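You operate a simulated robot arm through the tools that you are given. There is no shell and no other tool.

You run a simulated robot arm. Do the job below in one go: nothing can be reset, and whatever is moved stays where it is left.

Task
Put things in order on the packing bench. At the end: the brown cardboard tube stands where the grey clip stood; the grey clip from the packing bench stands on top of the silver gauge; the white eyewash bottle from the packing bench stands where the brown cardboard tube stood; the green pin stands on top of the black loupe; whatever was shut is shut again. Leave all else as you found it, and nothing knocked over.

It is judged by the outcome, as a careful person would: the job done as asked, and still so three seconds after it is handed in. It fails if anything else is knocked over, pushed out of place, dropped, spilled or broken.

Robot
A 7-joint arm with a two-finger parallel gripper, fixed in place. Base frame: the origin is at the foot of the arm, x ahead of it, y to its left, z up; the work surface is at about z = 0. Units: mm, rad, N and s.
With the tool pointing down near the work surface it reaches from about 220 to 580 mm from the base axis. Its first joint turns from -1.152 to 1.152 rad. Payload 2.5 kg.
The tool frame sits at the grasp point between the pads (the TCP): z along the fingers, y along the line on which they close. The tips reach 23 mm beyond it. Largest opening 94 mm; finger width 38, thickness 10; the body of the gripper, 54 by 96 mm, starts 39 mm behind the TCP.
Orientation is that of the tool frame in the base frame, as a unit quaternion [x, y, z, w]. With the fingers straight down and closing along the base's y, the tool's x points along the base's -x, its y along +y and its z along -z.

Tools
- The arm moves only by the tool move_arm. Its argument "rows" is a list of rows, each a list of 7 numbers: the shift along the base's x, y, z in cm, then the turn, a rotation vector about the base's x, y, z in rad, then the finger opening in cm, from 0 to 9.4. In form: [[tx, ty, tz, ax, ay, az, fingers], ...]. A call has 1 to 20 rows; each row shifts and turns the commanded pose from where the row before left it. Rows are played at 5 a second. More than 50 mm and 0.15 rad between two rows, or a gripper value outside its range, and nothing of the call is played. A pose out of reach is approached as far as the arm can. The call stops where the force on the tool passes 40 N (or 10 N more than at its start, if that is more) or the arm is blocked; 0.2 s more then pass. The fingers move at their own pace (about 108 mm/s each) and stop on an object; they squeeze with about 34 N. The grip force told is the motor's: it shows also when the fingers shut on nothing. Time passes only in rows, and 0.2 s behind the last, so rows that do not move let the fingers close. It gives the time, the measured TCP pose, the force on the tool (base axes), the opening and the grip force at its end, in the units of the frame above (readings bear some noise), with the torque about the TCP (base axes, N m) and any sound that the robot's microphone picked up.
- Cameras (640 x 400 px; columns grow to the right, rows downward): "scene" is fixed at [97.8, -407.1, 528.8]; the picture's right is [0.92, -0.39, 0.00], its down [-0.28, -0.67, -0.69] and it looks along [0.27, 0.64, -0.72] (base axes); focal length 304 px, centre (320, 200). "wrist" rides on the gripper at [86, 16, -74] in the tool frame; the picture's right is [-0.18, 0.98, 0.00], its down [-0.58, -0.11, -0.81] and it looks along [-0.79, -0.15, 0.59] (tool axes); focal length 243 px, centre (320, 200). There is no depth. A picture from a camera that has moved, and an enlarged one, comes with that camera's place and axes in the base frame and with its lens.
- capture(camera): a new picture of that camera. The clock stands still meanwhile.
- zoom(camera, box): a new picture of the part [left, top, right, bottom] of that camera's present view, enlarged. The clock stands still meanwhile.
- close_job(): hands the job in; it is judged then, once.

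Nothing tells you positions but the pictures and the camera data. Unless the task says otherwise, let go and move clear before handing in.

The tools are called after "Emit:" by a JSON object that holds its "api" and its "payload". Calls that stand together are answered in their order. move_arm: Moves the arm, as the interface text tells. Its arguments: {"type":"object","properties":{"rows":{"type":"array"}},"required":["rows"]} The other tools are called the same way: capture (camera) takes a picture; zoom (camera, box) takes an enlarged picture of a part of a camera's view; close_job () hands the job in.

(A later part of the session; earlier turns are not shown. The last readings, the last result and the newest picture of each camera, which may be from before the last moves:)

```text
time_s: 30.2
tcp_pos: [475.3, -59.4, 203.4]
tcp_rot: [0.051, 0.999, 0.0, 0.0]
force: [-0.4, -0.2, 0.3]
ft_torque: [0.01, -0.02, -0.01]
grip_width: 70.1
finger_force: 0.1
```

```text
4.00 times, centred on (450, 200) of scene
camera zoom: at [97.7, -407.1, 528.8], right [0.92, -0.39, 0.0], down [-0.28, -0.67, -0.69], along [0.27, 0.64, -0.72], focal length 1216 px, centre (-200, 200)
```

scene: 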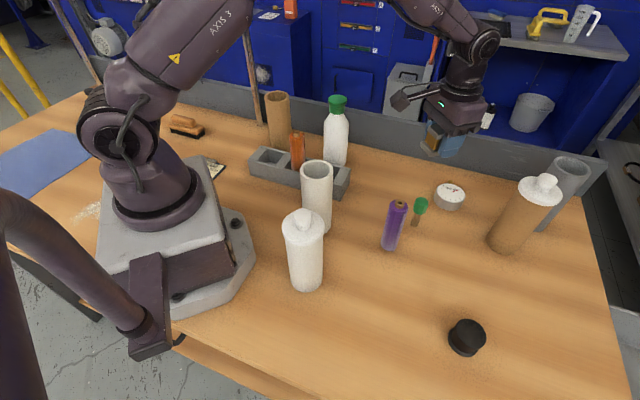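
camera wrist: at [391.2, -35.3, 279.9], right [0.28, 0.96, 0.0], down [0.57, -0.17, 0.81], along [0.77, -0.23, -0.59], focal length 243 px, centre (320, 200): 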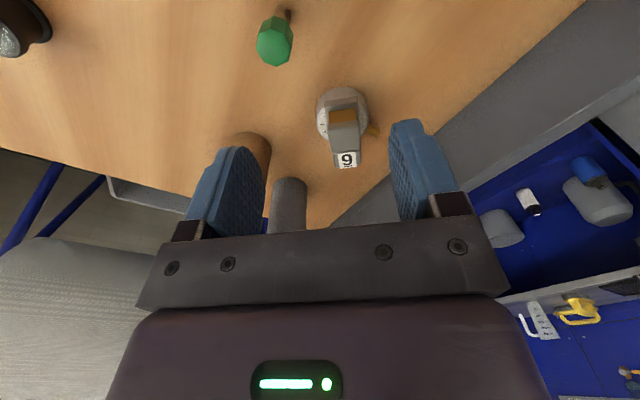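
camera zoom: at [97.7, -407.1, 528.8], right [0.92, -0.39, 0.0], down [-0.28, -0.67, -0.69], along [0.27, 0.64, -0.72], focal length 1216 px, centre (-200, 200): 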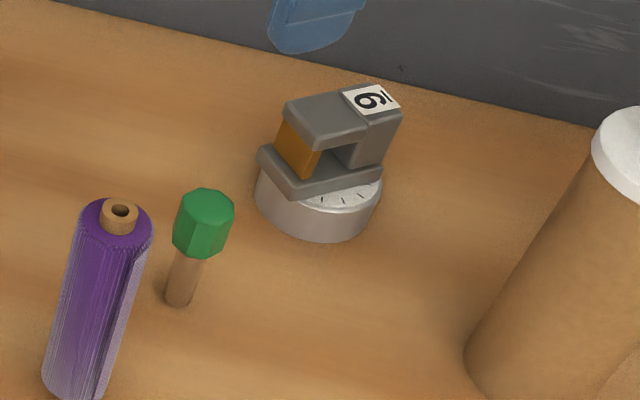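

The clip stands squarely on the gauge. Next is the green pin; I enlarge the present wrist view of it.

Emit:
{"api": "zoom", "payload": {"camera": "wrist", "box": [220, 0, 340, 80]}}

Emit:
{"api": "zoom", "payload": {"camera": "scene", "box": [375, 180, 455, 260]}}

```text
5.00 times, centred on (280, 40) of wrist
camera zoom: at [391.2, -35.3, 279.9], right [0.28, 0.96, 0.0], down [0.57, -0.17, 0.81], along [0.77, -0.23, -0.59], focal length 1213 px, centre (520, 1000)
```

zoom: 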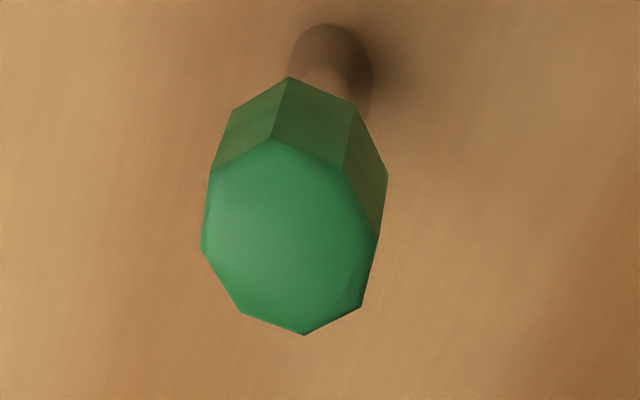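

```text
5.00 times, centred on (415, 220) of scene
camera zoom: at [97.7, -407.1, 528.8], right [0.92, -0.39, 0.0], down [-0.28, -0.67, -0.69], along [0.27, 0.64, -0.72], focal length 1520 px, centre (-155, 100)
```

zoom: 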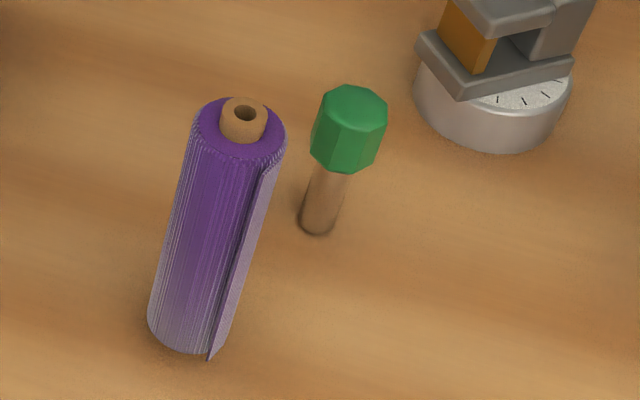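

The pin stands at about (459.5,-92.3), head top at about 74 mm, with flats that suit a gripper yaw of about -0.62 rad, which also keeps the wrist camera away from the purple roll. I move above it with a smaller opening.

Emit:
{"api": "move_arm", "payload": {"rows": [[-0.3, -0.65, 0, 0, 0, -0.104, 6.0], [-0.3, -0.65, 0, 0, 0, -0.104, 6.0], [-0.3, -0.65, 0, 0, 0, -0.104, 6.0], [-0.3, -0.65, 0, 0, 0, -0.104, 6.0], [-0.3, -0.65, -1.5, 0, 0, -0.102, 6.0], [0, 0, -2.5, 0, 0, 0, 6.0], [0, 0, -2.4, 0, 0, 0, 6.0], [0, 0, 0, 0, 0, 0, 6.0]]}}

Emit:
{"api": "capture", "payload": {"camera": "wrist"}}

Emit:
{"api": "zoom", "payload": {"camera": "scene", "box": [350, 130, 510, 260]}}

```text
time_s: 32.0
tcp_pos: [458.9, -91.2, 137.9]
tcp_rot: [0.304, 0.953, 0.0, 0.0]
force: [0.4, -0.2, 0.3]
ft_torque: [0.02, -0.01, 0.0]
grip_width: 59.9
finger_force: 0.0
```

```text
taken
camera wrist: at [399.0, -28.0, 213.8], right [0.72, 0.69, 0.0], down [0.41, -0.43, 0.81], along [0.56, -0.58, -0.59], focal length 243 px, centre (320, 200)
```

wrist: 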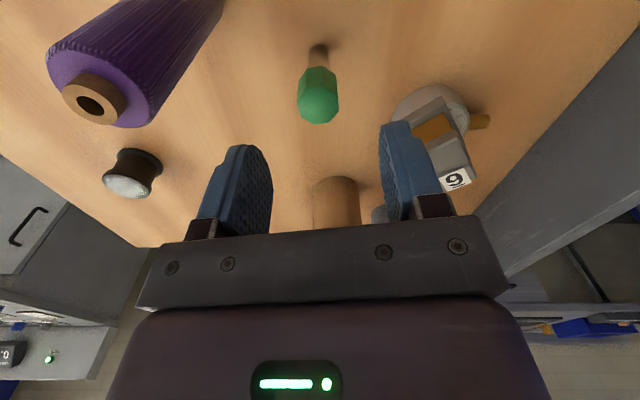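

```text
3.08 times, centred on (430, 195) of scene
camera zoom: at [97.8, -407.1, 528.8], right [0.92, -0.39, 0.0], down [-0.28, -0.67, -0.69], along [0.27, 0.64, -0.72], focal length 935 px, centre (-18, 215)
```

zoom: 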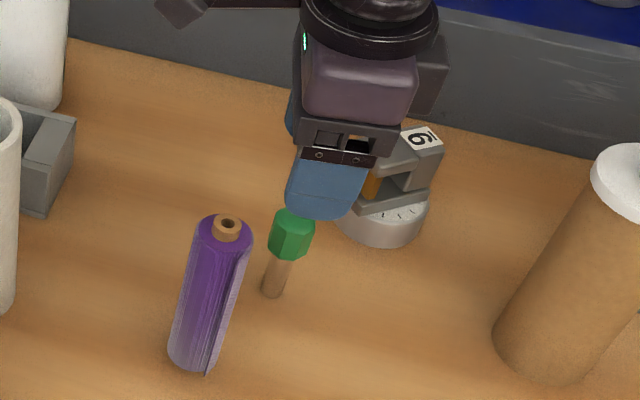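

Emit:
{"api": "zoom", "payload": {"camera": "wrist", "box": [260, 30, 380, 130]}}

```text
4.00 times, centred on (320, 80) of wrist
camera zoom: at [399.0, -28.0, 213.8], right [0.72, 0.69, 0.0], down [0.41, -0.43, 0.81], along [0.56, -0.58, -0.59], focal length 970 px, centre (320, 680)
```

zoom: 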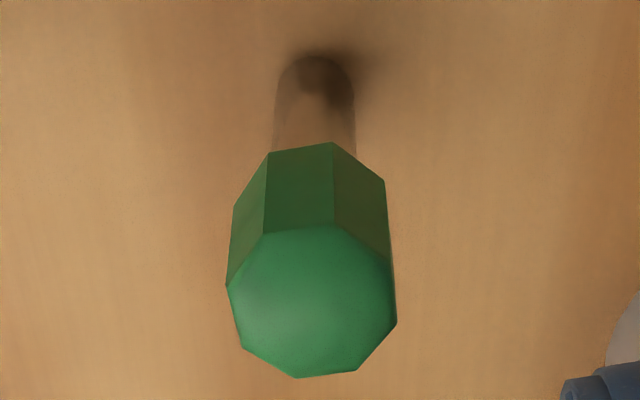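

The pin is within about 1.5 mm of the tool axis and its flats face the fingers. I descend to about z=60 and close on the head.

Emit:
{"api": "move_arm", "payload": {"rows": [[0.04, -0.15, -2.0, 0, 0, 0, 6.0], [0, 0, -2.0, 0, 0, 0, 6.0], [0, 0, -2.0, 0, 0, 0, 6.0], [0, 0, -1.7, 0, 0, 0, 6.0], [0, 0, 0, 0, 0, 0, 6.0], [0, 0, 0, 0, 0, 0, 4.0], [0, 0, 0, 0, 0, 0, 2.5], [0, 0, 0, 0, 0, 0, 1.0], [0, 0, 0, 0, 0, 0, 0.0]]}}

Emit:
{"api": "capture", "payload": {"camera": "wrist"}}

Emit:
{"api": "zoom", "payload": {"camera": "scene", "box": [350, 150, 510, 260]}}

```text
time_s: 34.0
tcp_pos: [461.9, -94.0, 63.0]
tcp_rot: [0.305, 0.952, -0.001, 0.001]
force: [0.1, -0.2, 0.6]
ft_torque: [0.0, 0.01, -0.01]
grip_width: 25.6
finger_force: 33.6
```

```text
taken
camera wrist: at [400.8, -30.6, 138.4], right [0.72, 0.69, 0.0], down [0.41, -0.43, 0.81], along [0.56, -0.58, -0.59], focal length 243 px, centre (320, 200)
```

wrist: 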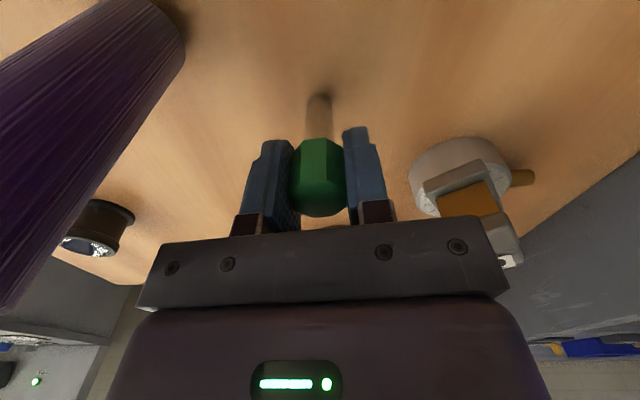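

```text
3.64 times, centred on (430, 205) of scene
camera zoom: at [97.8, -407.1, 528.8], right [0.92, -0.39, 0.0], down [-0.28, -0.67, -0.69], along [0.27, 0.64, -0.72], focal length 1105 px, centre (-80, 182)
```

zoom: 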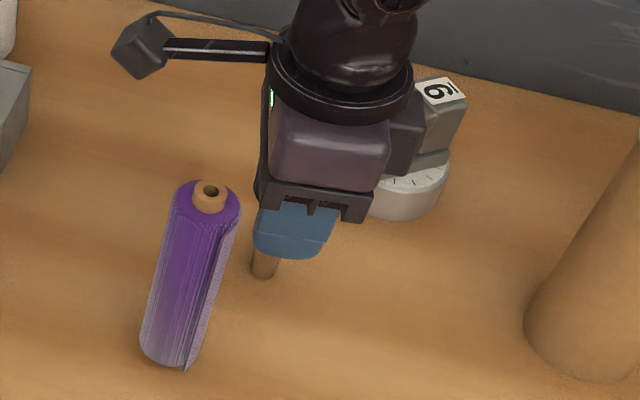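

The head is gripped at 25.6 mm. I lift slowly and check that it comes along.

Emit:
{"api": "move_arm", "payload": {"rows": [[0, 0, 0.3, 0, 0, 0, 0], [0, 0, 0.7, 0, 0, 0, 0], [0, 0, 1.0, 0, 0, 0, 0], [0, 0, 1.5, 0, 0, 0, 0], [0, 0, 2.0, 0, 0, 0, 0], [0, 0, 2.0, 0, 0, 0, 0], [0, 0, 2.0, 0, 0, 0, 0], [0, 0, 2.0, 0, 0, 0, 0], [0, 0, 2.0, 0, 0, 0, 0], [0, 0, 0.5, 0, 0, 0, 0]]}}

Emit:
{"api": "capture", "payload": {"camera": "wrist"}}

Emit:
{"api": "zoom", "payload": {"camera": "scene", "box": [350, 110, 510, 260]}}

```text
time_s: 36.2
tcp_pos: [461.0, -92.4, 200.8]
tcp_rot: [0.305, 0.952, 0.0, -0.001]
force: [0.4, 0.1, -0.5]
ft_torque: [-0.01, 0.0, 0.01]
grip_width: 25.6
finger_force: 33.9
```

```text
taken
camera wrist: at [399.9, -29.0, 277.1], right [0.72, 0.69, 0.0], down [0.41, -0.43, 0.81], along [0.56, -0.58, -0.59], focal length 243 px, centre (320, 200)
```

wrist: 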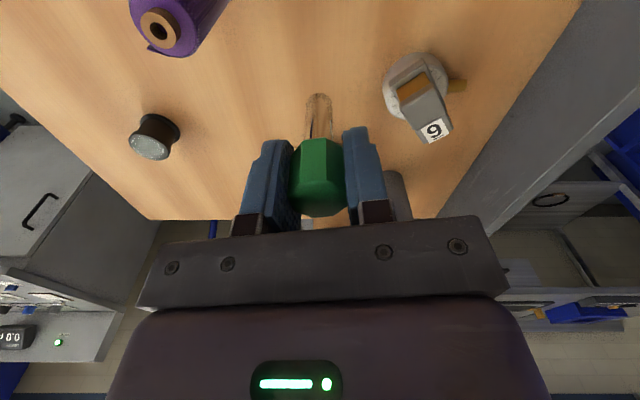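

```text
2.67 times, centred on (430, 185) of scene
camera zoom: at [97.8, -407.1, 528.8], right [0.92, -0.39, 0.0], down [-0.28, -0.67, -0.69], along [0.27, 0.64, -0.72], focal length 810 px, centre (27, 240)
```

zoom: 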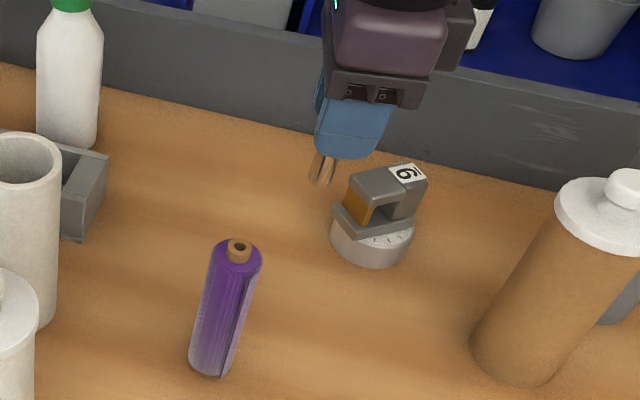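

The pin is held upright. I carry it slowly toward the loupe, stopping short for a view.

Emit:
{"api": "move_arm", "payload": {"rows": [[-0.6, -0.9, 0, 0, 0, 0, 0], [-1.2, -1.88, 0, 0, 0, -0.01, 0], [-1.2, -1.88, 0, 0, 0, -0.01, 0], [-1.2, -1.88, 0, 0, 0, -0.01, 0], [-1.2, -1.88, 0, 0, 0, -0.01, 0], [-1.2, -1.88, 0, 0, 0, -0.01, 0], [-1.2, -1.88, 0, 0, 0, -0.01, 0], [-1.2, -1.88, 0, 0, 0, -0.01, 0], [-1.2, -1.88, 0, 0, 0, -0.01, 0], [-1.2, -1.88, 0, 0, 0, -0.01, 0], [-1.2, -1.88, 0, 0, 0, -0.014, 0], [0, 0, 0, 0, 0, 0, 0]]}}

Emit:
{"api": "capture", "payload": {"camera": "wrist"}}

Emit:
{"api": "capture", "payload": {"camera": "scene"}}

```text
time_s: 38.8
tcp_pos: [334.3, -290.0, 201.2]
tcp_rot: [0.354, 0.935, 0.0, 0.0]
force: [-0.6, 0.5, -0.7]
ft_torque: [-0.02, 0.02, -0.03]
grip_width: 25.7
finger_force: 34.2
```

```text
taken
camera wrist: at [280.1, -221.3, 275.6], right [0.79, 0.62, 0.0], down [0.36, -0.47, 0.81], along [0.5, -0.64, -0.59], focal length 243 px, centre (320, 200)
```

wrist: 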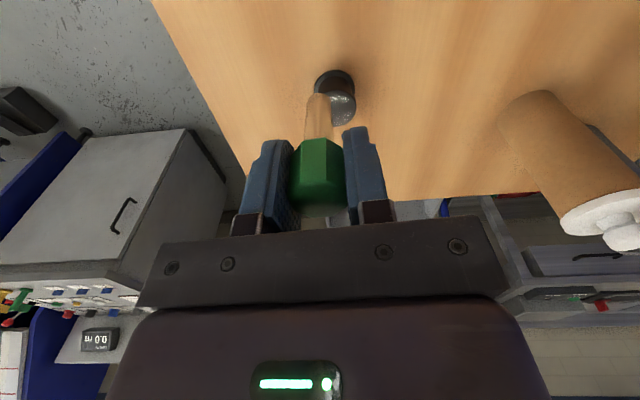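

```text
taken
```

scene: 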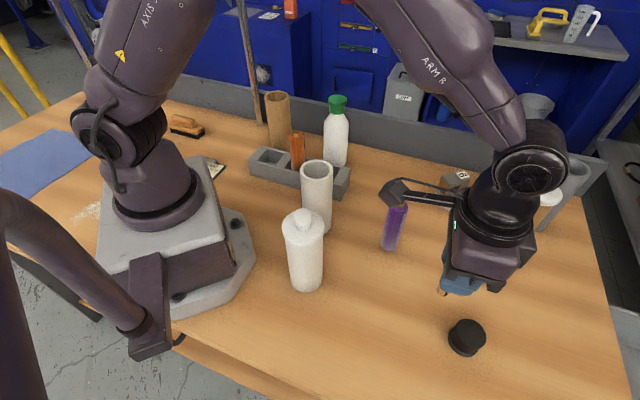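

Emit:
{"api": "zoom", "payload": {"camera": "wrist", "box": [280, 50, 400, 130]}}

Emit:
{"api": "zoom", "payload": {"camera": "scene", "box": [427, 300, 507, 380]}}

```text
5.00 times, centred on (340, 90) of wrist
camera zoom: at [280.1, -221.3, 275.6], right [0.79, 0.62, 0.0], down [0.36, -0.47, 0.81], along [0.5, -0.64, -0.59], focal length 1213 px, centre (220, 750)
```

zoom: 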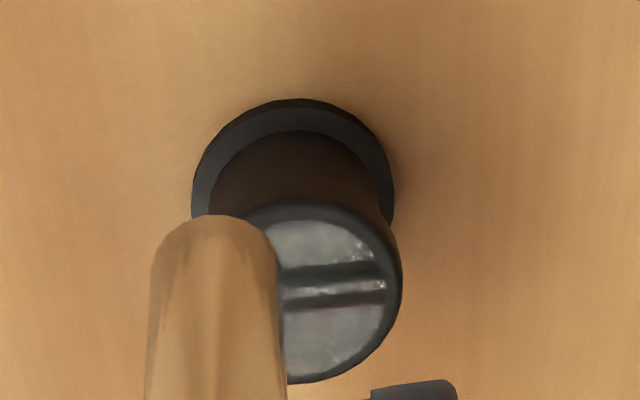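

```text
5.00 times, centred on (467, 340) of scene
camera zoom: at [97.8, -407.1, 528.8], right [0.92, -0.39, 0.0], down [-0.28, -0.67, -0.69], along [0.27, 0.64, -0.72], focal length 1520 px, centre (-415, -500)
```

zoom: 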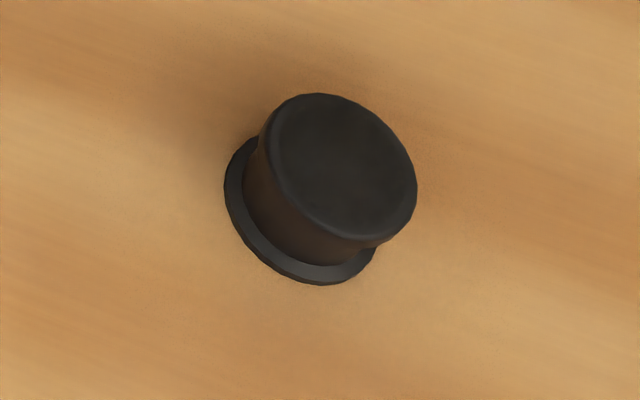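

The loupe's top centre is about 73 mm ahead of the tool. I move over it with the pin still well above its top.

Emit:
{"api": "move_arm", "payload": {"rows": [[1.4, -1.1, 0, 0, 0, 0, 0], [1.4, -1.1, -1.0, 0, 0, 0, 0], [1.4, -1.1, -1.5, 0, 0, 0, 0], [1.4, -1.1, -1.5, 0, 0, 0, 0], [0, 0, -1.5, 0, 0, 0, 0], [0, 0, -1.5, 0, 0, 0, 0], [0, 0, -0.5, 0, 0, 0, 0], [0, 0, 0, 0, 0, 0, 0]]}}

Emit:
{"api": "zoom", "payload": {"camera": "wrist", "box": [240, 20, 420, 140]}}

Emit:
{"api": "zoom", "payload": {"camera": "scene", "box": [400, 260, 540, 380]}}

```text
time_s: 40.6
tcp_pos: [390.0, -334.2, 128.0]
tcp_rot: [0.354, 0.935, 0.0, 0.001]
force: [-0.8, 0.9, -0.7]
ft_torque: [0.0, -0.03, 0.0]
grip_width: 25.6
finger_force: 33.9
```

```text
3.33 times, centred on (330, 80) of wrist
camera zoom: at [336.7, -265.1, 203.6], right [0.79, 0.62, 0.0], down [0.36, -0.47, 0.81], along [0.5, -0.64, -0.59], focal length 809 px, centre (287, 600)
```

zoom: 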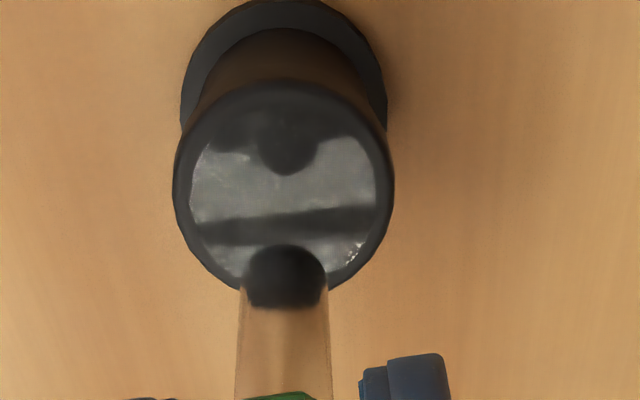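

```text
3.33 times, centred on (470, 320) of scene
camera zoom: at [97.8, -407.1, 528.8], right [0.92, -0.39, 0.0], down [-0.28, -0.67, -0.69], along [0.27, 0.64, -0.72], focal length 1013 px, centre (-180, -200)
```

zoom: 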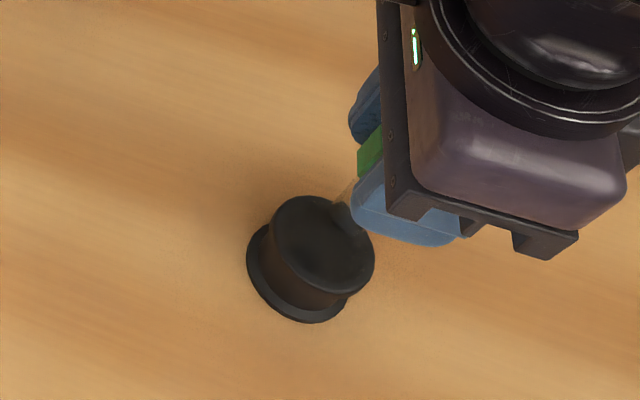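

The pin stem lines up with the loupe centre within about 2 mm. I lower it to just above the loupe top.

Emit:
{"api": "move_arm", "payload": {"rows": [[0.1, -0.1, 0, 0, 0, 0, 0], [0, 0, -1.0, 0, 0, 0, 0], [0, 0, -0.8, 0, 0, 0, 0], [0, 0, -0.6, 0, 0, 0, 0], [0, 0, 0, 0, 0, 0, 0]]}}

Emit:
{"api": "zoom", "payload": {"camera": "wrist", "box": [240, 20, 420, 140]}}

Emit:
{"api": "zoom", "payload": {"camera": "scene", "box": [420, 290, 520, 370]}}

```text
time_s: 41.8
tcp_pos: [391.3, -334.8, 104.8]
tcp_rot: [0.354, 0.935, 0.0, 0.001]
force: [-0.1, -0.3, -0.9]
ft_torque: [0.01, 0.01, 0.02]
grip_width: 25.5
finger_force: 33.7
```

```text
3.33 times, centred on (330, 80) of wrist
camera zoom: at [336.5, -265.8, 179.4], right [0.79, 0.62, 0.0], down [0.36, -0.47, 0.81], along [0.5, -0.64, -0.59], focal length 809 px, centre (287, 600)
```

zoom: 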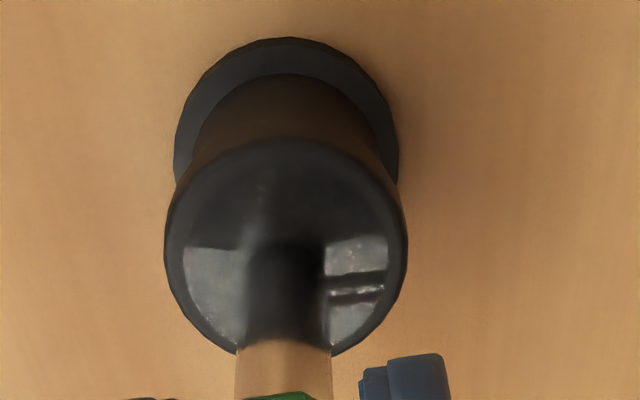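

```text
5.00 times, centred on (470, 330) of scene
camera zoom: at [97.8, -407.1, 528.8], right [0.92, -0.39, 0.0], down [-0.28, -0.67, -0.69], along [0.27, 0.64, -0.72], focal length 1520 px, centre (-430, -450)
```

zoom: 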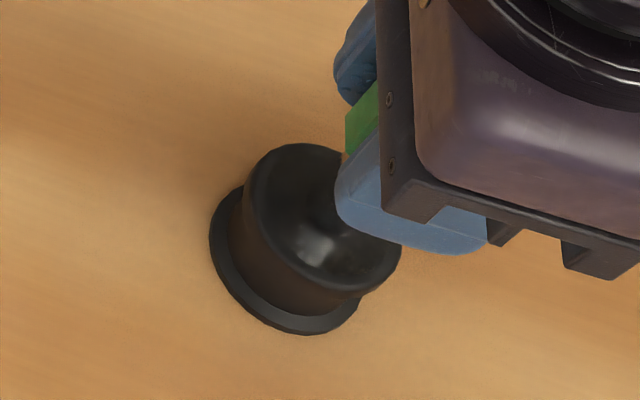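

Emit:
{"api": "move_arm", "payload": {"rows": [[0, 0, -0.2, 0, 0, 0, 0], [0, 0, -0.2, 0, 0, 0, 0], [0, 0, 0, 0, 0, 0, 0]]}}

Emit:
{"api": "zoom", "payload": {"camera": "wrist", "box": [240, 40, 420, 160]}}

```text
time_s: 42.6
tcp_pos: [392.5, -334.9, 102.2]
tcp_rot: [0.354, 0.935, -0.001, 0.003]
force: [-1.8, -0.2, 23.1]
ft_torque: [-0.03, 0.15, 0.0]
grip_width: 25.8
finger_force: 33.8
```

```text
3.33 times, centred on (330, 100) of wrist
camera zoom: at [337.7, -266.2, 176.9], right [0.79, 0.62, 0.0], down [0.36, -0.46, 0.81], along [0.5, -0.64, -0.59], focal length 809 px, centre (287, 533)
```

zoom: 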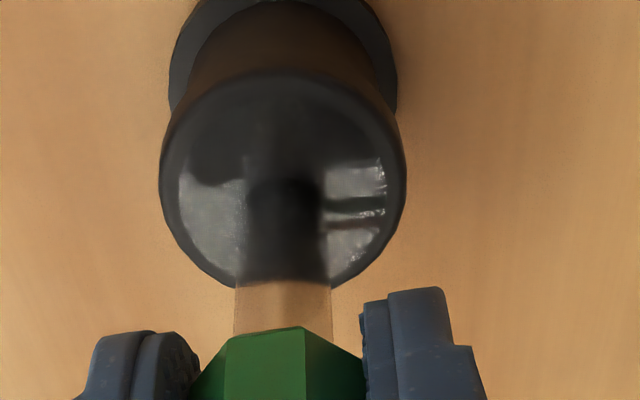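

Contact came a little earlier than expected, with 23 N of push. I back off in small steps until the load is nearly gone.

Emit:
{"api": "move_arm", "payload": {"rows": [[0, 0, 0.1, 0, 0, 0, 0], [0, 0, 0, 0, 0, 0, 0]]}}

```text
time_s: 43.2
tcp_pos: [391.5, -333.4, 102.2]
tcp_rot: [0.354, 0.935, -0.001, 0.003]
force: [2.6, -6.4, 19.7]
ft_torque: [-0.35, -0.16, -0.03]
grip_width: 25.5
finger_force: 33.8
```

Emit:
{"api": "move_arm", "payload": {"rows": [[0, 0, 0.1, 0, 0, 0, 0], [0, 0, 0, 0, 0, 0, 0]]}}

```text
time_s: 43.8
tcp_pos: [391.7, -333.5, 102.9]
tcp_rot: [0.353, 0.936, 0.0, -0.001]
force: [2.1, -3.3, 12.5]
ft_torque: [-0.15, -0.08, 0.0]
grip_width: 25.6
finger_force: 34.3
```

Emit:
{"api": "move_arm", "payload": {"rows": [[0, 0, 0.1, 0, 0, 0, 0], [0, 0, 0, 0, 0, 0, 0]]}}

```text
time_s: 44.4
tcp_pos: [390.8, -334.4, 101.7]
tcp_rot: [0.353, 0.936, 0.0, -0.002]
force: [0.8, -0.3, 5.2]
ft_torque: [0.02, -0.09, 0.0]
grip_width: 25.4
finger_force: 34.7
```

Emit:
{"api": "move_arm", "payload": {"rows": [[0, 0, 0.05, 0, 0, 0, 0], [0, 0, 0, 0, 0, 0, 0]]}}

Emit:
{"api": "zoom", "payload": {"camera": "wrist", "box": [240, 40, 420, 160]}}

Emit:
{"api": "zoom", "payload": {"camera": "scene", "box": [420, 290, 520, 370]}}

```text
time_s: 45.0
tcp_pos: [390.9, -334.8, 103.5]
tcp_rot: [0.353, 0.936, 0.001, -0.001]
force: [-0.3, 1.1, -1.8]
ft_torque: [0.01, 0.01, 0.05]
grip_width: 25.3
finger_force: 34.0
```

```text
3.33 times, centred on (330, 100) of wrist
camera zoom: at [336.6, -264.9, 178.3], right [0.79, 0.62, 0.0], down [0.37, -0.47, 0.81], along [0.5, -0.63, -0.59], focal length 809 px, centre (287, 533)
```

zoom: 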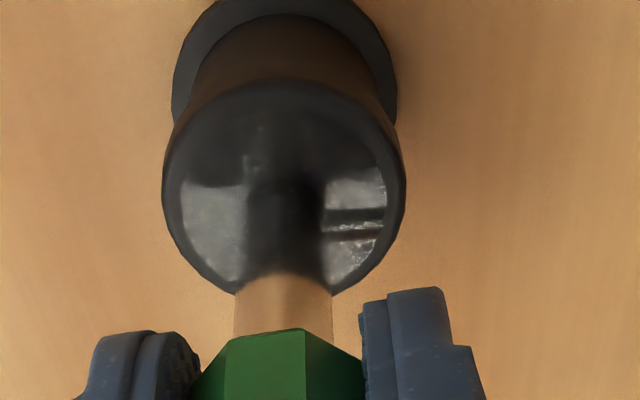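

```text
5.00 times, centred on (470, 330) of scene
camera zoom: at [97.8, -407.1, 528.8], right [0.92, -0.39, 0.0], down [-0.28, -0.67, -0.69], along [0.27, 0.64, -0.72], focal length 1520 px, centre (-430, -450)
```

zoom: 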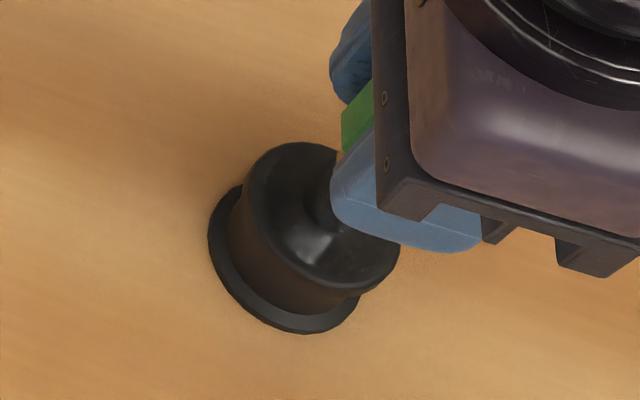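

Emit:
{"api": "move_arm", "payload": {"rows": [[0, 0, -0.03, 0, 0, 0, 0], [0, 0, 0, 0, 0, 0, 0]]}}

```text
time_s: 45.6
tcp_pos: [391.8, -333.7, 102.2]
tcp_rot: [0.354, 0.935, 0.0, 0.0]
force: [0.1, -0.8, -0.9]
ft_torque: [0.01, -0.02, 0.01]
grip_width: 25.3
finger_force: 34.0
```

Emit:
{"api": "move_arm", "payload": {"rows": [[0, 0, -0.04, 0, 0, 0, 0], [0, 0, 0, 0, 0, 0, 0]]}}

```text
time_s: 46.2
tcp_pos: [392.4, -334.2, 102.7]
tcp_rot: [0.353, 0.936, 0.0, 0.0]
force: [-0.2, 0.5, 1.9]
ft_torque: [0.06, 0.05, 0.01]
grip_width: 25.4
finger_force: 33.8
```

Light contact of about 2 N. I release the pin gently.

Emit:
{"api": "move_arm", "payload": {"rows": [[0, 0, 0, 0, 0, 0, 2.6], [0, 0, 0, 0, 0, 0, 2.8], [0, 0, 0, 0, 0, 0, 3.2], [0, 0, 0, 0, 0, 0, 4.0], [0, 0, 0, 0, 0, 0, 5.0], [0, 0, 0, 0, 0, 0, 6.0], [0, 0, 0, 0, 0, 0, 6.0]]}}

Emit:
{"api": "zoom", "payload": {"camera": "wrist", "box": [200, 40, 440, 220]}}

Emit:
{"api": "zoom", "payload": {"camera": "scene", "box": [420, 280, 540, 370]}}

```text
time_s: 47.8
tcp_pos: [391.1, -334.3, 102.3]
tcp_rot: [0.353, 0.936, 0.0, 0.0]
force: [0.1, -0.6, 0.2]
ft_torque: [0.01, 0.01, -0.02]
grip_width: 60.0
finger_force: 0.1
```

```text
2.22 times, centred on (320, 130) of wrist
camera zoom: at [337.5, -265.6, 177.2], right [0.79, 0.62, 0.0], down [0.36, -0.47, 0.81], along [0.5, -0.64, -0.59], focal length 539 px, centre (320, 356)
```

zoom: 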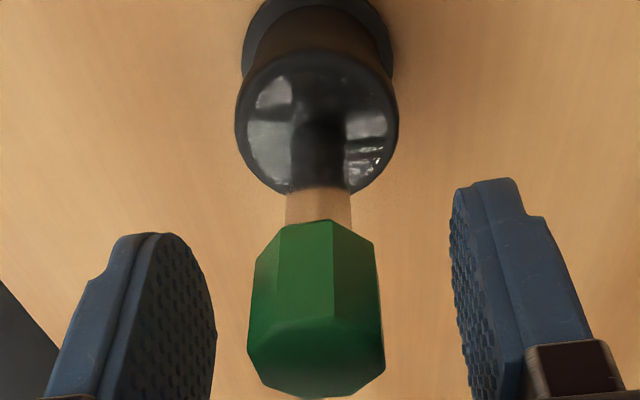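

```text
4.44 times, centred on (480, 325) of scene
camera zoom: at [97.8, -407.1, 528.8], right [0.92, -0.39, 0.0], down [-0.28, -0.67, -0.69], along [0.27, 0.64, -0.72], focal length 1351 px, centre (-391, -356)
```

zoom: 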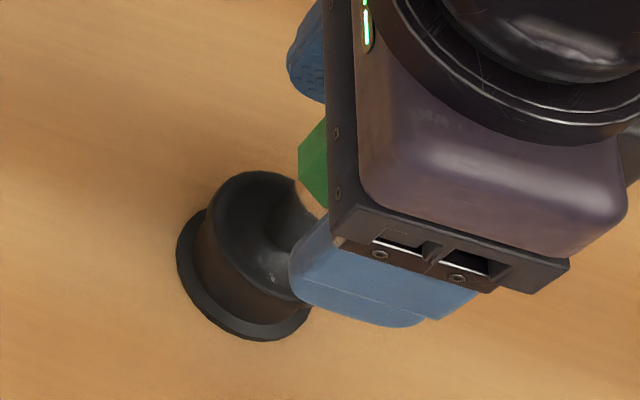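

The pin stands free on the loupe. I rise straight up, then look.

Emit:
{"api": "move_arm", "payload": {"rows": [[0, 0, 0.5, 0, 0, 0, 6.5], [0, 0, 1.0, 0, 0, 0, 7.0], [0, 0, 2.0, 0, 0, 0, 7.0], [0, 0, 2.5, 0, 0, 0, 7.0], [0, 0, 3.0, 0, 0, 0, 7.0], [0, 0, 3.0, 0, 0, 0, 7.0], [0, 0, 3.0, 0, 0, 0, 7.0], [-3.0, 2.5, 0, 0, 0, 0, 7.0], [-3.0, 2.5, 0, 0, 0, 0, 7.0]]}}

Emit:
{"api": "capture", "payload": {"camera": "scene"}}

Emit:
{"api": "capture", "payload": {"camera": "wrist"}}

```text
time_s: 49.8
tcp_pos: [328.9, -285.2, 252.4]
tcp_rot: [0.354, 0.935, 0.0, 0.0]
force: [-0.3, 0.4, 0.4]
ft_torque: [-0.02, 0.0, 0.04]
grip_width: 70.1
finger_force: 0.1
```

```text
taken
```

scene: 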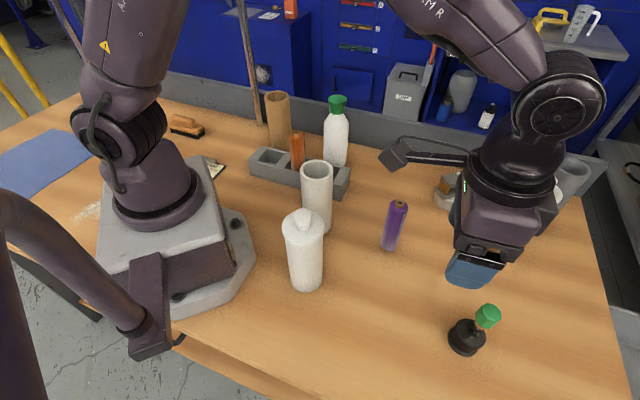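

```text
taken
camera wrist: at [275.1, -216.0, 327.2], right [0.79, 0.62, 0.0], down [0.36, -0.47, 0.81], along [0.5, -0.64, -0.59], focal length 243 px, centre (320, 200)
```

wrist: 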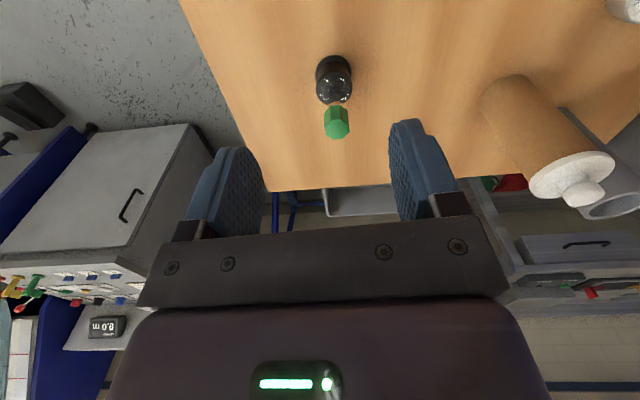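

The pin stands steadily on the loupe. Now I swing over to the brown open tube and look into it from above.

Emit:
{"api": "move_arm", "payload": {"rows": [[-0.48, 4.1, 1.0, 0, 0, 0.1115, 9.0], [-0.48, 4.1, 1.0, 0, 0, 0.1115, 9.0], [-0.48, 4.1, 1.0, 0, 0, 0.1115, 9.0], [-0.48, 4.1, 1.0, 0, 0, 0.1115, 9.0], [-0.48, 4.1, 1.0, 0, 0, 0.1115, 9.0], [-0.48, 4.1, 1.0, 0, 0, 0.1115, 9.0], [-0.48, 4.1, 1.0, 0, 0, 0.1115, 9.0], [-0.48, 4.1, 0.8, 0, 0, 0.1115, 9.0], [-0.48, 4.1, 0, 0, 0, 0.1115, 9.0], [-0.48, 4.1, 0, 0, 0, 0.1115, 9.0], [-0.48, 4.1, 0, 0, 0, 0.1115, 9.0], [-0.48, 4.1, 0, 0, 0, 0.1115, 9.0], [-0.48, 4.1, 0, 0, 0, 0.1115, 9.0], [-0.48, 4.0, 0, 0, 0, 0.1105, 9.0], [0, 0, 0, 0, 0, 0, 9.0]]}}

Emit:
{"api": "capture", "payload": {"camera": "wrist"}}

Emit:
{"api": "capture", "payload": {"camera": "scene"}}

```text
time_s: 53.0
tcp_pos: [267.8, 290.9, 328.1]
tcp_rot: [-0.407, 0.913, 0.0, 0.0]
force: [-0.7, 0.1, 0.2]
ft_torque: [-0.02, 0.01, 0.0]
grip_width: 90.2
finger_force: 0.2
```

```text
taken
camera wrist: at [197.6, 236.2, 402.9], right [-0.61, 0.79, 0.0], down [0.47, 0.36, 0.81], along [0.64, 0.49, -0.59], focal length 243 px, centre (320, 200)
```

wrist: 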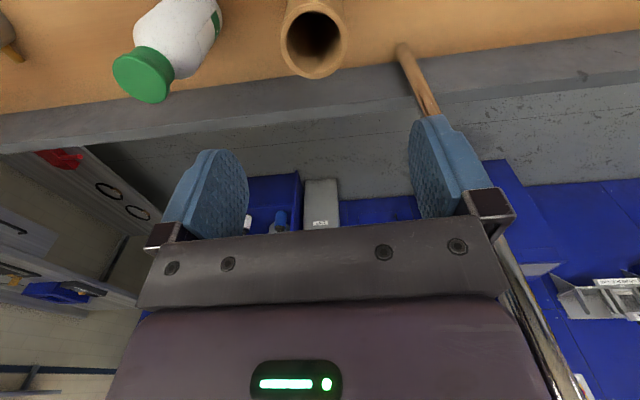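

```text
taken
```

scene: 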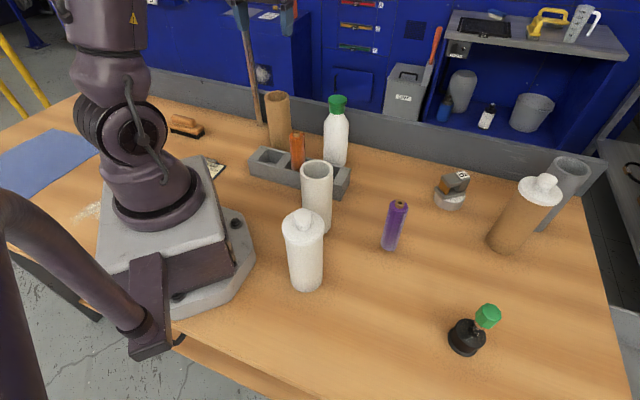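

Emit:
{"api": "zoom", "payload": {"camera": "wrist", "box": [240, 0, 400, 100]}}

Emit:
{"api": "zoom", "payload": {"camera": "scene", "box": [240, 80, 360, 200]}}

```text
4.00 times, centred on (320, 50) of wrist
camera zoom: at [197.6, 236.2, 402.9], right [-0.61, 0.79, 0.0], down [0.47, 0.36, 0.81], along [0.64, 0.49, -0.59], focal length 970 px, centre (320, 800)
```

zoom: 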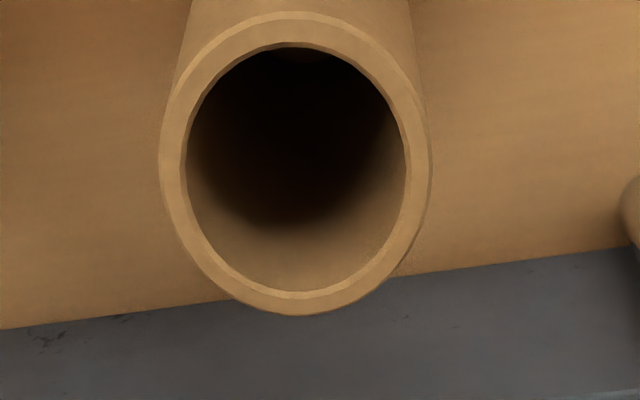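

```text
3.33 times, centred on (300, 140) of scene
camera zoom: at [97.8, -407.0, 528.8], right [0.92, -0.39, 0.0], down [-0.28, -0.67, -0.69], along [0.27, 0.64, -0.72], focal length 1013 px, centre (387, 400)
```

zoom: 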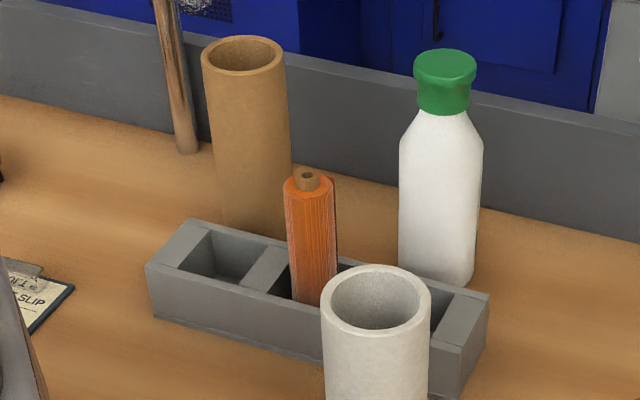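

The tube is empty-looking but dark inside; its axis is at about (276,290.5) and its top at about 157 mm. I tilt the tool a little to look straight down into it.

Emit:
{"api": "move_arm", "payload": {"rows": [[0, 0, 0, -0.1, 0.09, 0, 9.0], [0, 0, 0, -0.1, 0.09, 0, 9.0], [0, 0, 0, 0, 0, 0, 9.0]]}}

Emit:
{"api": "capture", "payload": {"camera": "wrist"}}

```text
time_s: 53.8
tcp_pos: [264.8, 289.5, 329.4]
tcp_rot: [-0.403, 0.905, -0.054, -0.123]
force: [0.7, -0.3, 0.2]
ft_torque: [0.01, 0.03, 0.02]
grip_width: 90.1
finger_force: 0.1
```

```text
taken
camera wrist: at [211.4, 251.9, 424.6], right [-0.61, 0.79, -0.05], down [0.6, 0.5, 0.62], along [0.52, 0.35, -0.78], focal length 243 px, centre (320, 200)
```

wrist: 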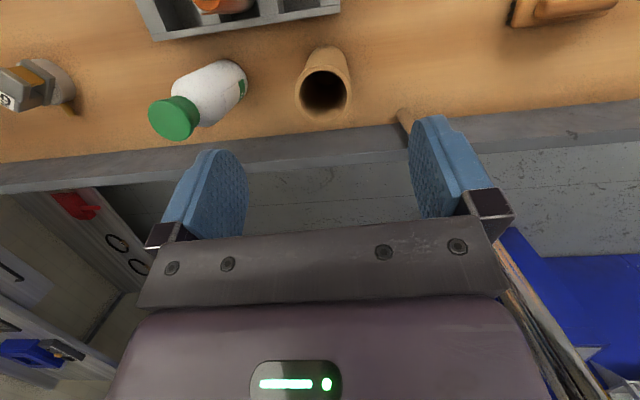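

Emit:
{"api": "zoom", "payload": {"camera": "wrist", "box": [280, 40, 370, 125]}}

Emit:
{"api": "zoom", "payload": {"camera": "wrist", "box": [130, 0, 370, 150]}}

```text
4.71 times, centred on (325, 82) of wrist
camera zoom: at [211.4, 251.9, 424.6], right [-0.61, 0.79, -0.05], down [0.6, 0.5, 0.62], along [0.52, 0.35, -0.78], focal length 1142 px, centre (296, 753)
```

zoom: 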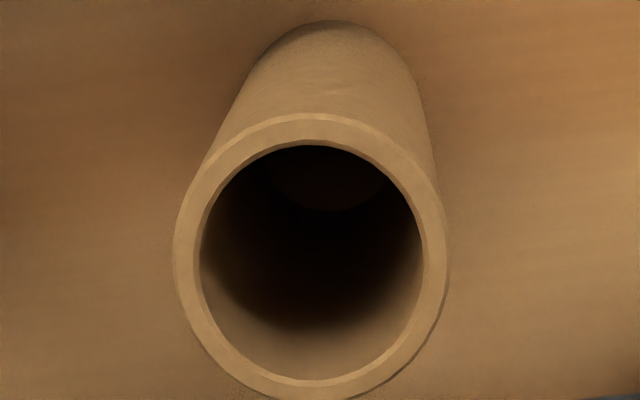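

```text
2.67 times, centred on (250, 75) of wrist
camera zoom: at [211.4, 251.9, 424.6], right [-0.61, 0.79, -0.05], down [0.6, 0.5, 0.62], along [0.52, 0.35, -0.78], focal length 647 px, centre (507, 533)
```

zoom: 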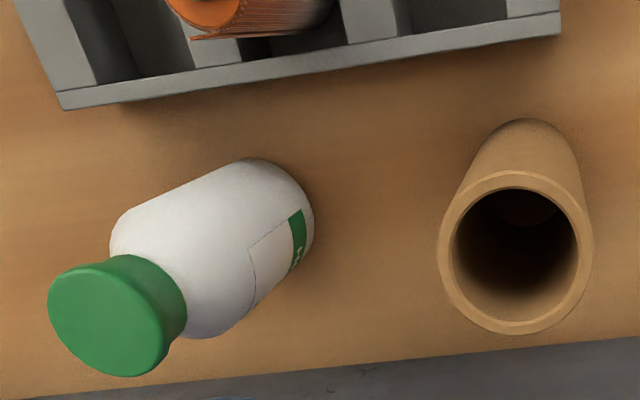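

The tube is empty, standing at about (275,291), with about 61 mm diameter. I level the tool, centre over the tube and come down to just above its rim.

Emit:
{"api": "move_arm", "payload": {"rows": [[0, 0, 0, 0.1, -0.09, 0, 9.4], [0, 0, 0, 0.1, -0.09, 0, 9.4], [0.74, -0.04, -2.0, 0, 0, 0, 9.4], [0, 0, -4.0, 0, 0, 0, 9.4], [0, 0, -4.0, 0, 0, 0, 9.4], [0, 0, -2.5, 0, 0, 0, 9.4], [0, 0, 0, 0, 0, 0, 9.4]]}}

Emit:
{"api": "capture", "payload": {"camera": "wrist"}}

Emit:
{"api": "capture", "payload": {"camera": "scene"}}

```text
time_s: 55.4
tcp_pos: [274.1, 288.5, 206.1]
tcp_rot: [-0.407, 0.913, 0.0, 0.0]
force: [-0.3, 0.5, -0.1]
ft_torque: [-0.03, 0.0, 0.01]
grip_width: 94.1
finger_force: 0.0
```

```text
taken
camera wrist: at [203.1, 235.1, 281.3], right [-0.61, 0.79, 0.0], down [0.47, 0.36, 0.81], along [0.64, 0.49, -0.59], focal length 243 px, centre (320, 200)
```

wrist: 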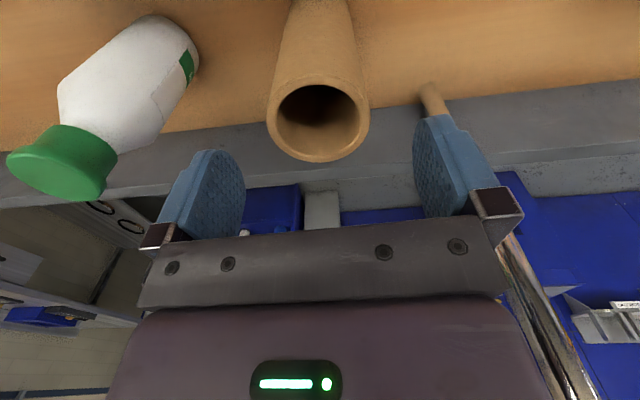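

```text
taken
```

scene: 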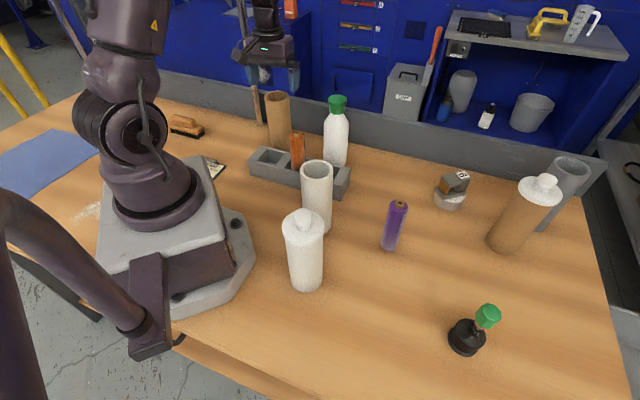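

Emit:
{"api": "zoom", "payload": {"camera": "wrist", "box": [230, 60, 410, 180]}}

```text
3.33 times, centred on (320, 120) of wrist
camera zoom: at [203.1, 235.1, 281.3], right [-0.61, 0.79, 0.0], down [0.47, 0.36, 0.81], along [0.64, 0.49, -0.59], focal length 809 px, centre (320, 467)
```

zoom: 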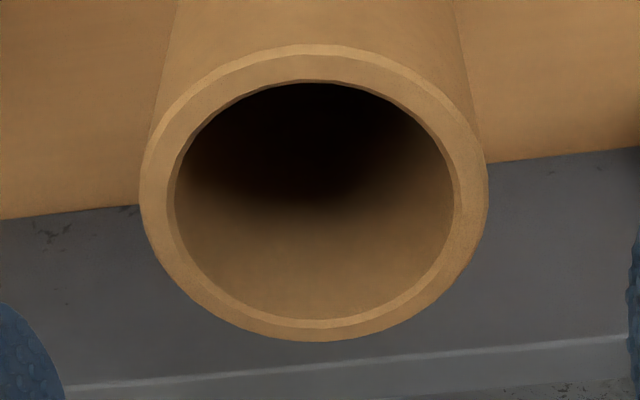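

The tube axis is about 4 mm further out and 2 mm left of the tool. I correct that, descend around the rim and close.

Emit:
{"api": "move_arm", "payload": {"rows": [[0.41, 0.23, 0, 0, 0, 0, 9.4], [0, 0, -2.0, 0, 0, 0, 9.4], [0, 0, -2.0, 0, 0, 0, 9.4], [0, 0, -2.0, 0, 0, 0, 9.4], [0, 0, -1.6, 0, 0, 0, 9.4], [0, 0, 0, 0, 0, 0, 9.4], [0, 0, 0, 0, 0, 0, 8.0], [0, 0, 0, 0, 0, 0, 7.0], [0, 0, 0, 0, 0, 0, 6.0], [0, 0, 0, 0, 0, 0, 5.0], [0, 0, 0, 0, 0, 0, 5.0]]}}

Emit:
{"api": "capture", "payload": {"camera": "wrist"}}

Emit:
{"api": "zoom", "payload": {"camera": "scene", "box": [220, 40, 380, 190]}}

```text
time_s: 57.8
tcp_pos: [275.9, 290.1, 130.3]
tcp_rot: [-0.408, 0.913, 0.0, -0.001]
force: [0.0, 0.0, -0.1]
ft_torque: [0.03, 0.02, -0.03]
grip_width: 61.0
finger_force: 34.0
```

```text
taken
camera wrist: at [206.3, 236.3, 205.4], right [-0.61, 0.79, 0.0], down [0.47, 0.36, 0.81], along [0.64, 0.49, -0.59], focal length 243 px, centre (320, 200)
```

wrist: 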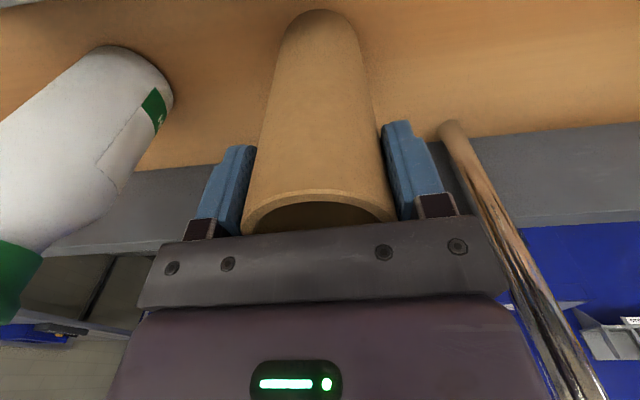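

```text
2.67 times, centred on (300, 115) of scene
camera zoom: at [97.8, -407.1, 528.8], right [0.92, -0.39, 0.0], down [-0.28, -0.67, -0.69], along [0.27, 0.64, -0.72], focal length 810 px, centre (373, 427)
```

zoom: 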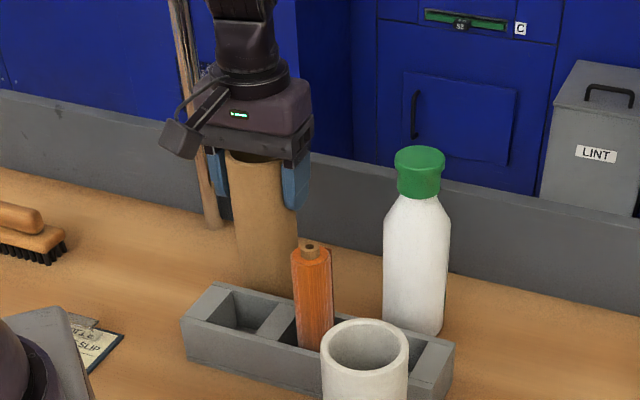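

The tube is gripped at 61 mm. I lift it gently and check.

Emit:
{"api": "move_arm", "payload": {"rows": [[0, 0, 0.3, 0, 0, 0, 5.0], [0, 0, 0.7, 0, 0, 0, 5.0], [0, 0, 1.5, 0, 0, 0, 5.0], [0, 0, 2.0, 0, 0, 0, 5.0], [0, 0, 2.5, 0, 0, 0, 5.0], [0, 0, 2.5, 0, 0, 0, 5.0], [0, 0, 2.5, 0, 0, 0, 5.0], [0, 0, 2.5, 0, 0, 0, 5.0], [0, 0, 2.5, 0, 0, 0, 5.0], [0, 0, 2.5, 0, 0, 0, 5.0], [0, 0, 1.5, 0, 0, 0, 5.0], [0, 0, 0, 0, 0, 0, 5.0]]}}

Emit:
{"api": "capture", "payload": {"camera": "scene"}}

Emit:
{"api": "capture", "payload": {"camera": "wrist"}}

```text
time_s: 60.4
tcp_pos: [275.7, 291.8, 338.1]
tcp_rot: [-0.407, 0.913, 0.0, 0.0]
force: [-0.7, -0.2, -0.8]
ft_torque: [0.02, -0.02, -0.01]
grip_width: 61.1
finger_force: 33.9
```

```text
taken
```

scene: 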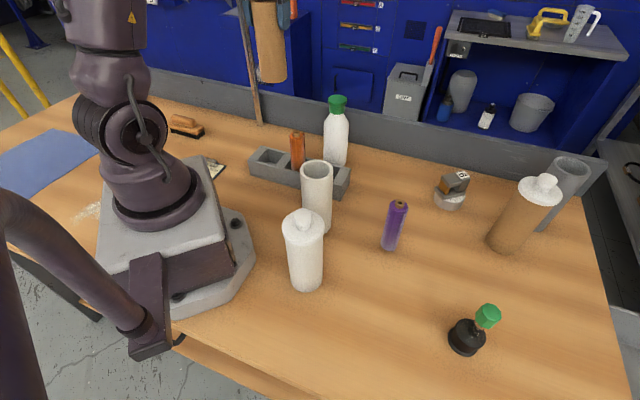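

```text
taken
camera wrist: at [206.2, 236.8, 412.4], right [-0.61, 0.79, 0.0], down [0.47, 0.36, 0.81], along [0.64, 0.49, -0.59], focal length 243 px, centre (320, 200)
```

wrist: 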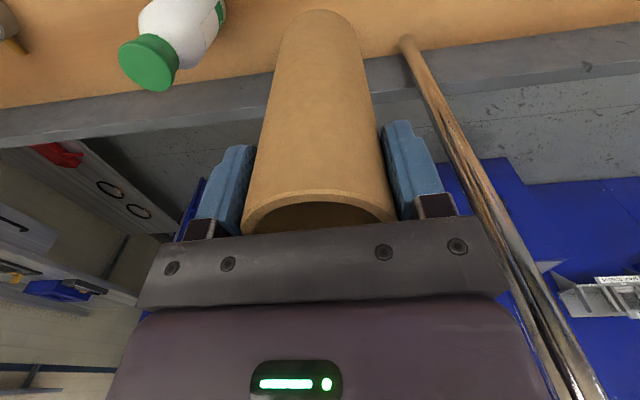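

The tube is up and nothing was under it. I carry it high over the other things toward the clip's old spot.

Emit:
{"api": "move_arm", "payload": {"rows": [[0.99, -2.73, 0, 0, 0, -0.0719, 5.0], [0.99, -2.73, 0, 0, 0, -0.0719, 5.0], [0.99, -2.73, 0, 0, 0, -0.0719, 5.0], [0.99, -2.73, 0, 0, 0, -0.0719, 5.0], [0.98, -2.73, 0, 0, 0, -0.0719, 5.0], [0.98, -2.73, 0, 0, 0, -0.0719, 5.0], [0.98, -2.72, 0, 0, 0, -0.0719, 5.0], [0, -3.2, 0, 0, 0, -0.0719, 5.0], [0, -3.2, 0, 0, 0, -0.0719, 5.0], [0, -3.2, 0, 0, 0, -0.0719, 5.0], [0, -3.2, 0, 0, 0, -0.0719, 5.0], [0, -3.2, 0, 0, 0, -0.0719, 5.0], [-1.38, -2.53, 0, 0, 0, -0.0719, 5.0], [-1.38, -2.53, 0, 0, 0, -0.0719, 5.0], [-1.38, -2.53, 0, 0, 0, -0.0719, 5.0], [-1.38, -2.53, 0, 0, 0, -0.0719, 5.0], [-1.38, -2.53, 0, 0, 0, -0.0719, 5.0], [-1.38, -2.53, 0, 0, 0, -0.0719, 5.0], [-1.38, -2.53, 0, 0, 0, -0.0719, 5.0], [-1.38, -2.53, 0, 0, 0, -0.0719, 5.0]]}}

Emit:
{"api": "capture", "payload": {"camera": "scene"}}

Emit:
{"api": "capture", "payload": {"camera": "wrist"}}

```text
time_s: 64.6
tcp_pos: [234.7, -263.7, 338.9]
tcp_rot: [0.297, 0.955, 0.0, -0.001]
force: [-0.5, -0.1, -1.0]
ft_torque: [-0.03, 0.01, 0.0]
grip_width: 61.0
finger_force: 33.9
```

```text
taken
```

scene: 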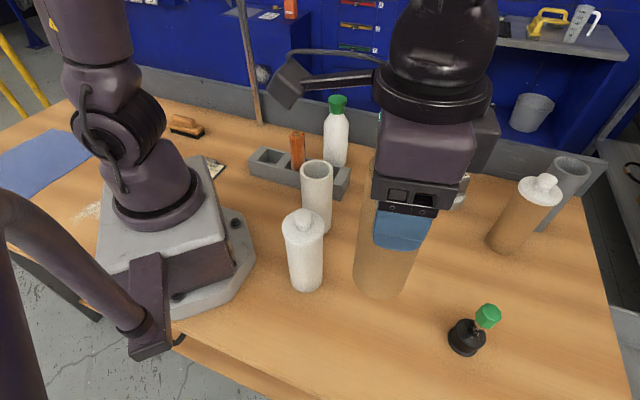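

```text
taken
camera wrist: at [173.0, -201.8, 415.1], right [0.71, 0.71, 0.0], down [0.42, -0.42, 0.81], along [0.57, -0.57, -0.59], focal length 243 px, centre (320, 200)
```

wrist: 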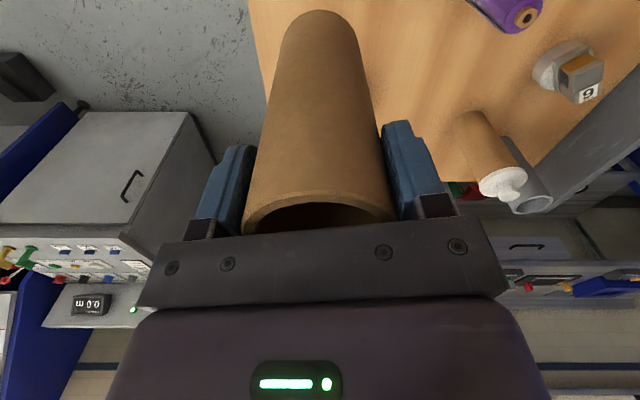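

Over the clip's old place at (234.7,-263.7). I lower the tube most of the way.

Emit:
{"api": "move_arm", "payload": {"rows": [[0, 0, -2.0, 0, 0, 0, 5.0], [0, 0, -3.0, 0, 0, 0, 5.0], [0, 0, -3.0, 0, 0, 0, 5.0], [0, 0, -3.0, 0, 0, 0, 5.0], [0, 0, -3.0, 0, 0, 0, 5.0], [0, 0, -3.0, 0, 0, 0, 5.0], [0, 0, -1.5, 0, 0, 0, 5.0], [0, 0, -1.0, 0, 0, 0, 5.0], [0, 0, 0, 0, 0, 0, 5.0]]}}

Emit:
{"api": "zoom", "payload": {"camera": "scene", "box": [260, 200, 460, 360]}}

```text
time_s: 66.6
tcp_pos: [234.3, -262.7, 143.1]
tcp_rot: [0.296, 0.955, 0.0, -0.001]
force: [-0.7, -0.3, -1.0]
ft_torque: [-0.01, 0.01, 0.02]
grip_width: 61.1
finger_force: 33.3
```

```text
2.50 times, centred on (360, 280) of scene
camera zoom: at [97.8, -407.1, 528.8], right [0.92, -0.39, 0.0], down [-0.28, -0.67, -0.69], along [0.27, 0.64, -0.72], focal length 760 px, centre (220, 0)
```

zoom: 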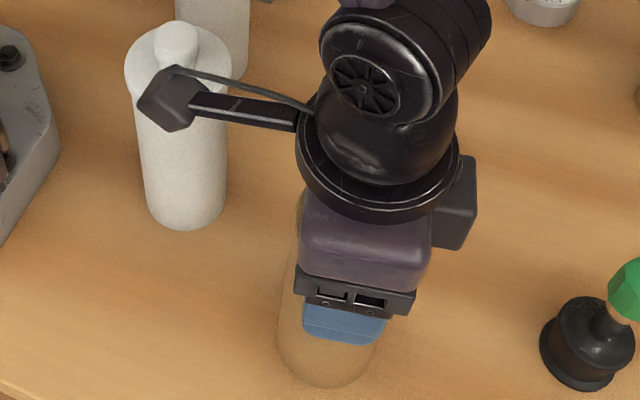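

Emit:
{"api": "move_arm", "payload": {"rows": [[0, 0, -0.5, 0, 0, 0, 5.0], [0, 0, -0.4, 0, 0, 0, 5.0], [0, 0, -0.1, 0, 0, 0, 5.0], [0, 0, 0, 0, 0, 0, 5.0]]}}

```text
time_s: 67.6
tcp_pos: [236.4, -263.1, 135.5]
tcp_rot: [0.296, 0.955, 0.0, 0.0]
force: [-0.4, -0.5, -0.8]
ft_torque: [0.02, 0.03, 0.01]
grip_width: 61.1
finger_force: 34.1
```

Emit:
{"api": "move_arm", "payload": {"rows": [[0, 0, -0.1, 0, 0, 0, 5.0], [0, 0, -0.05, 0, 0, 0, 5.0], [0, 0, 0, 0, 0, 0, 5.0]]}}

```text
time_s: 68.4
tcp_pos: [235.6, -262.4, 131.4]
tcp_rot: [0.296, 0.955, 0.0, 0.0]
force: [-0.4, 0.5, -0.9]
ft_torque: [0.02, -0.01, -0.01]
grip_width: 61.0
finger_force: 34.2
```

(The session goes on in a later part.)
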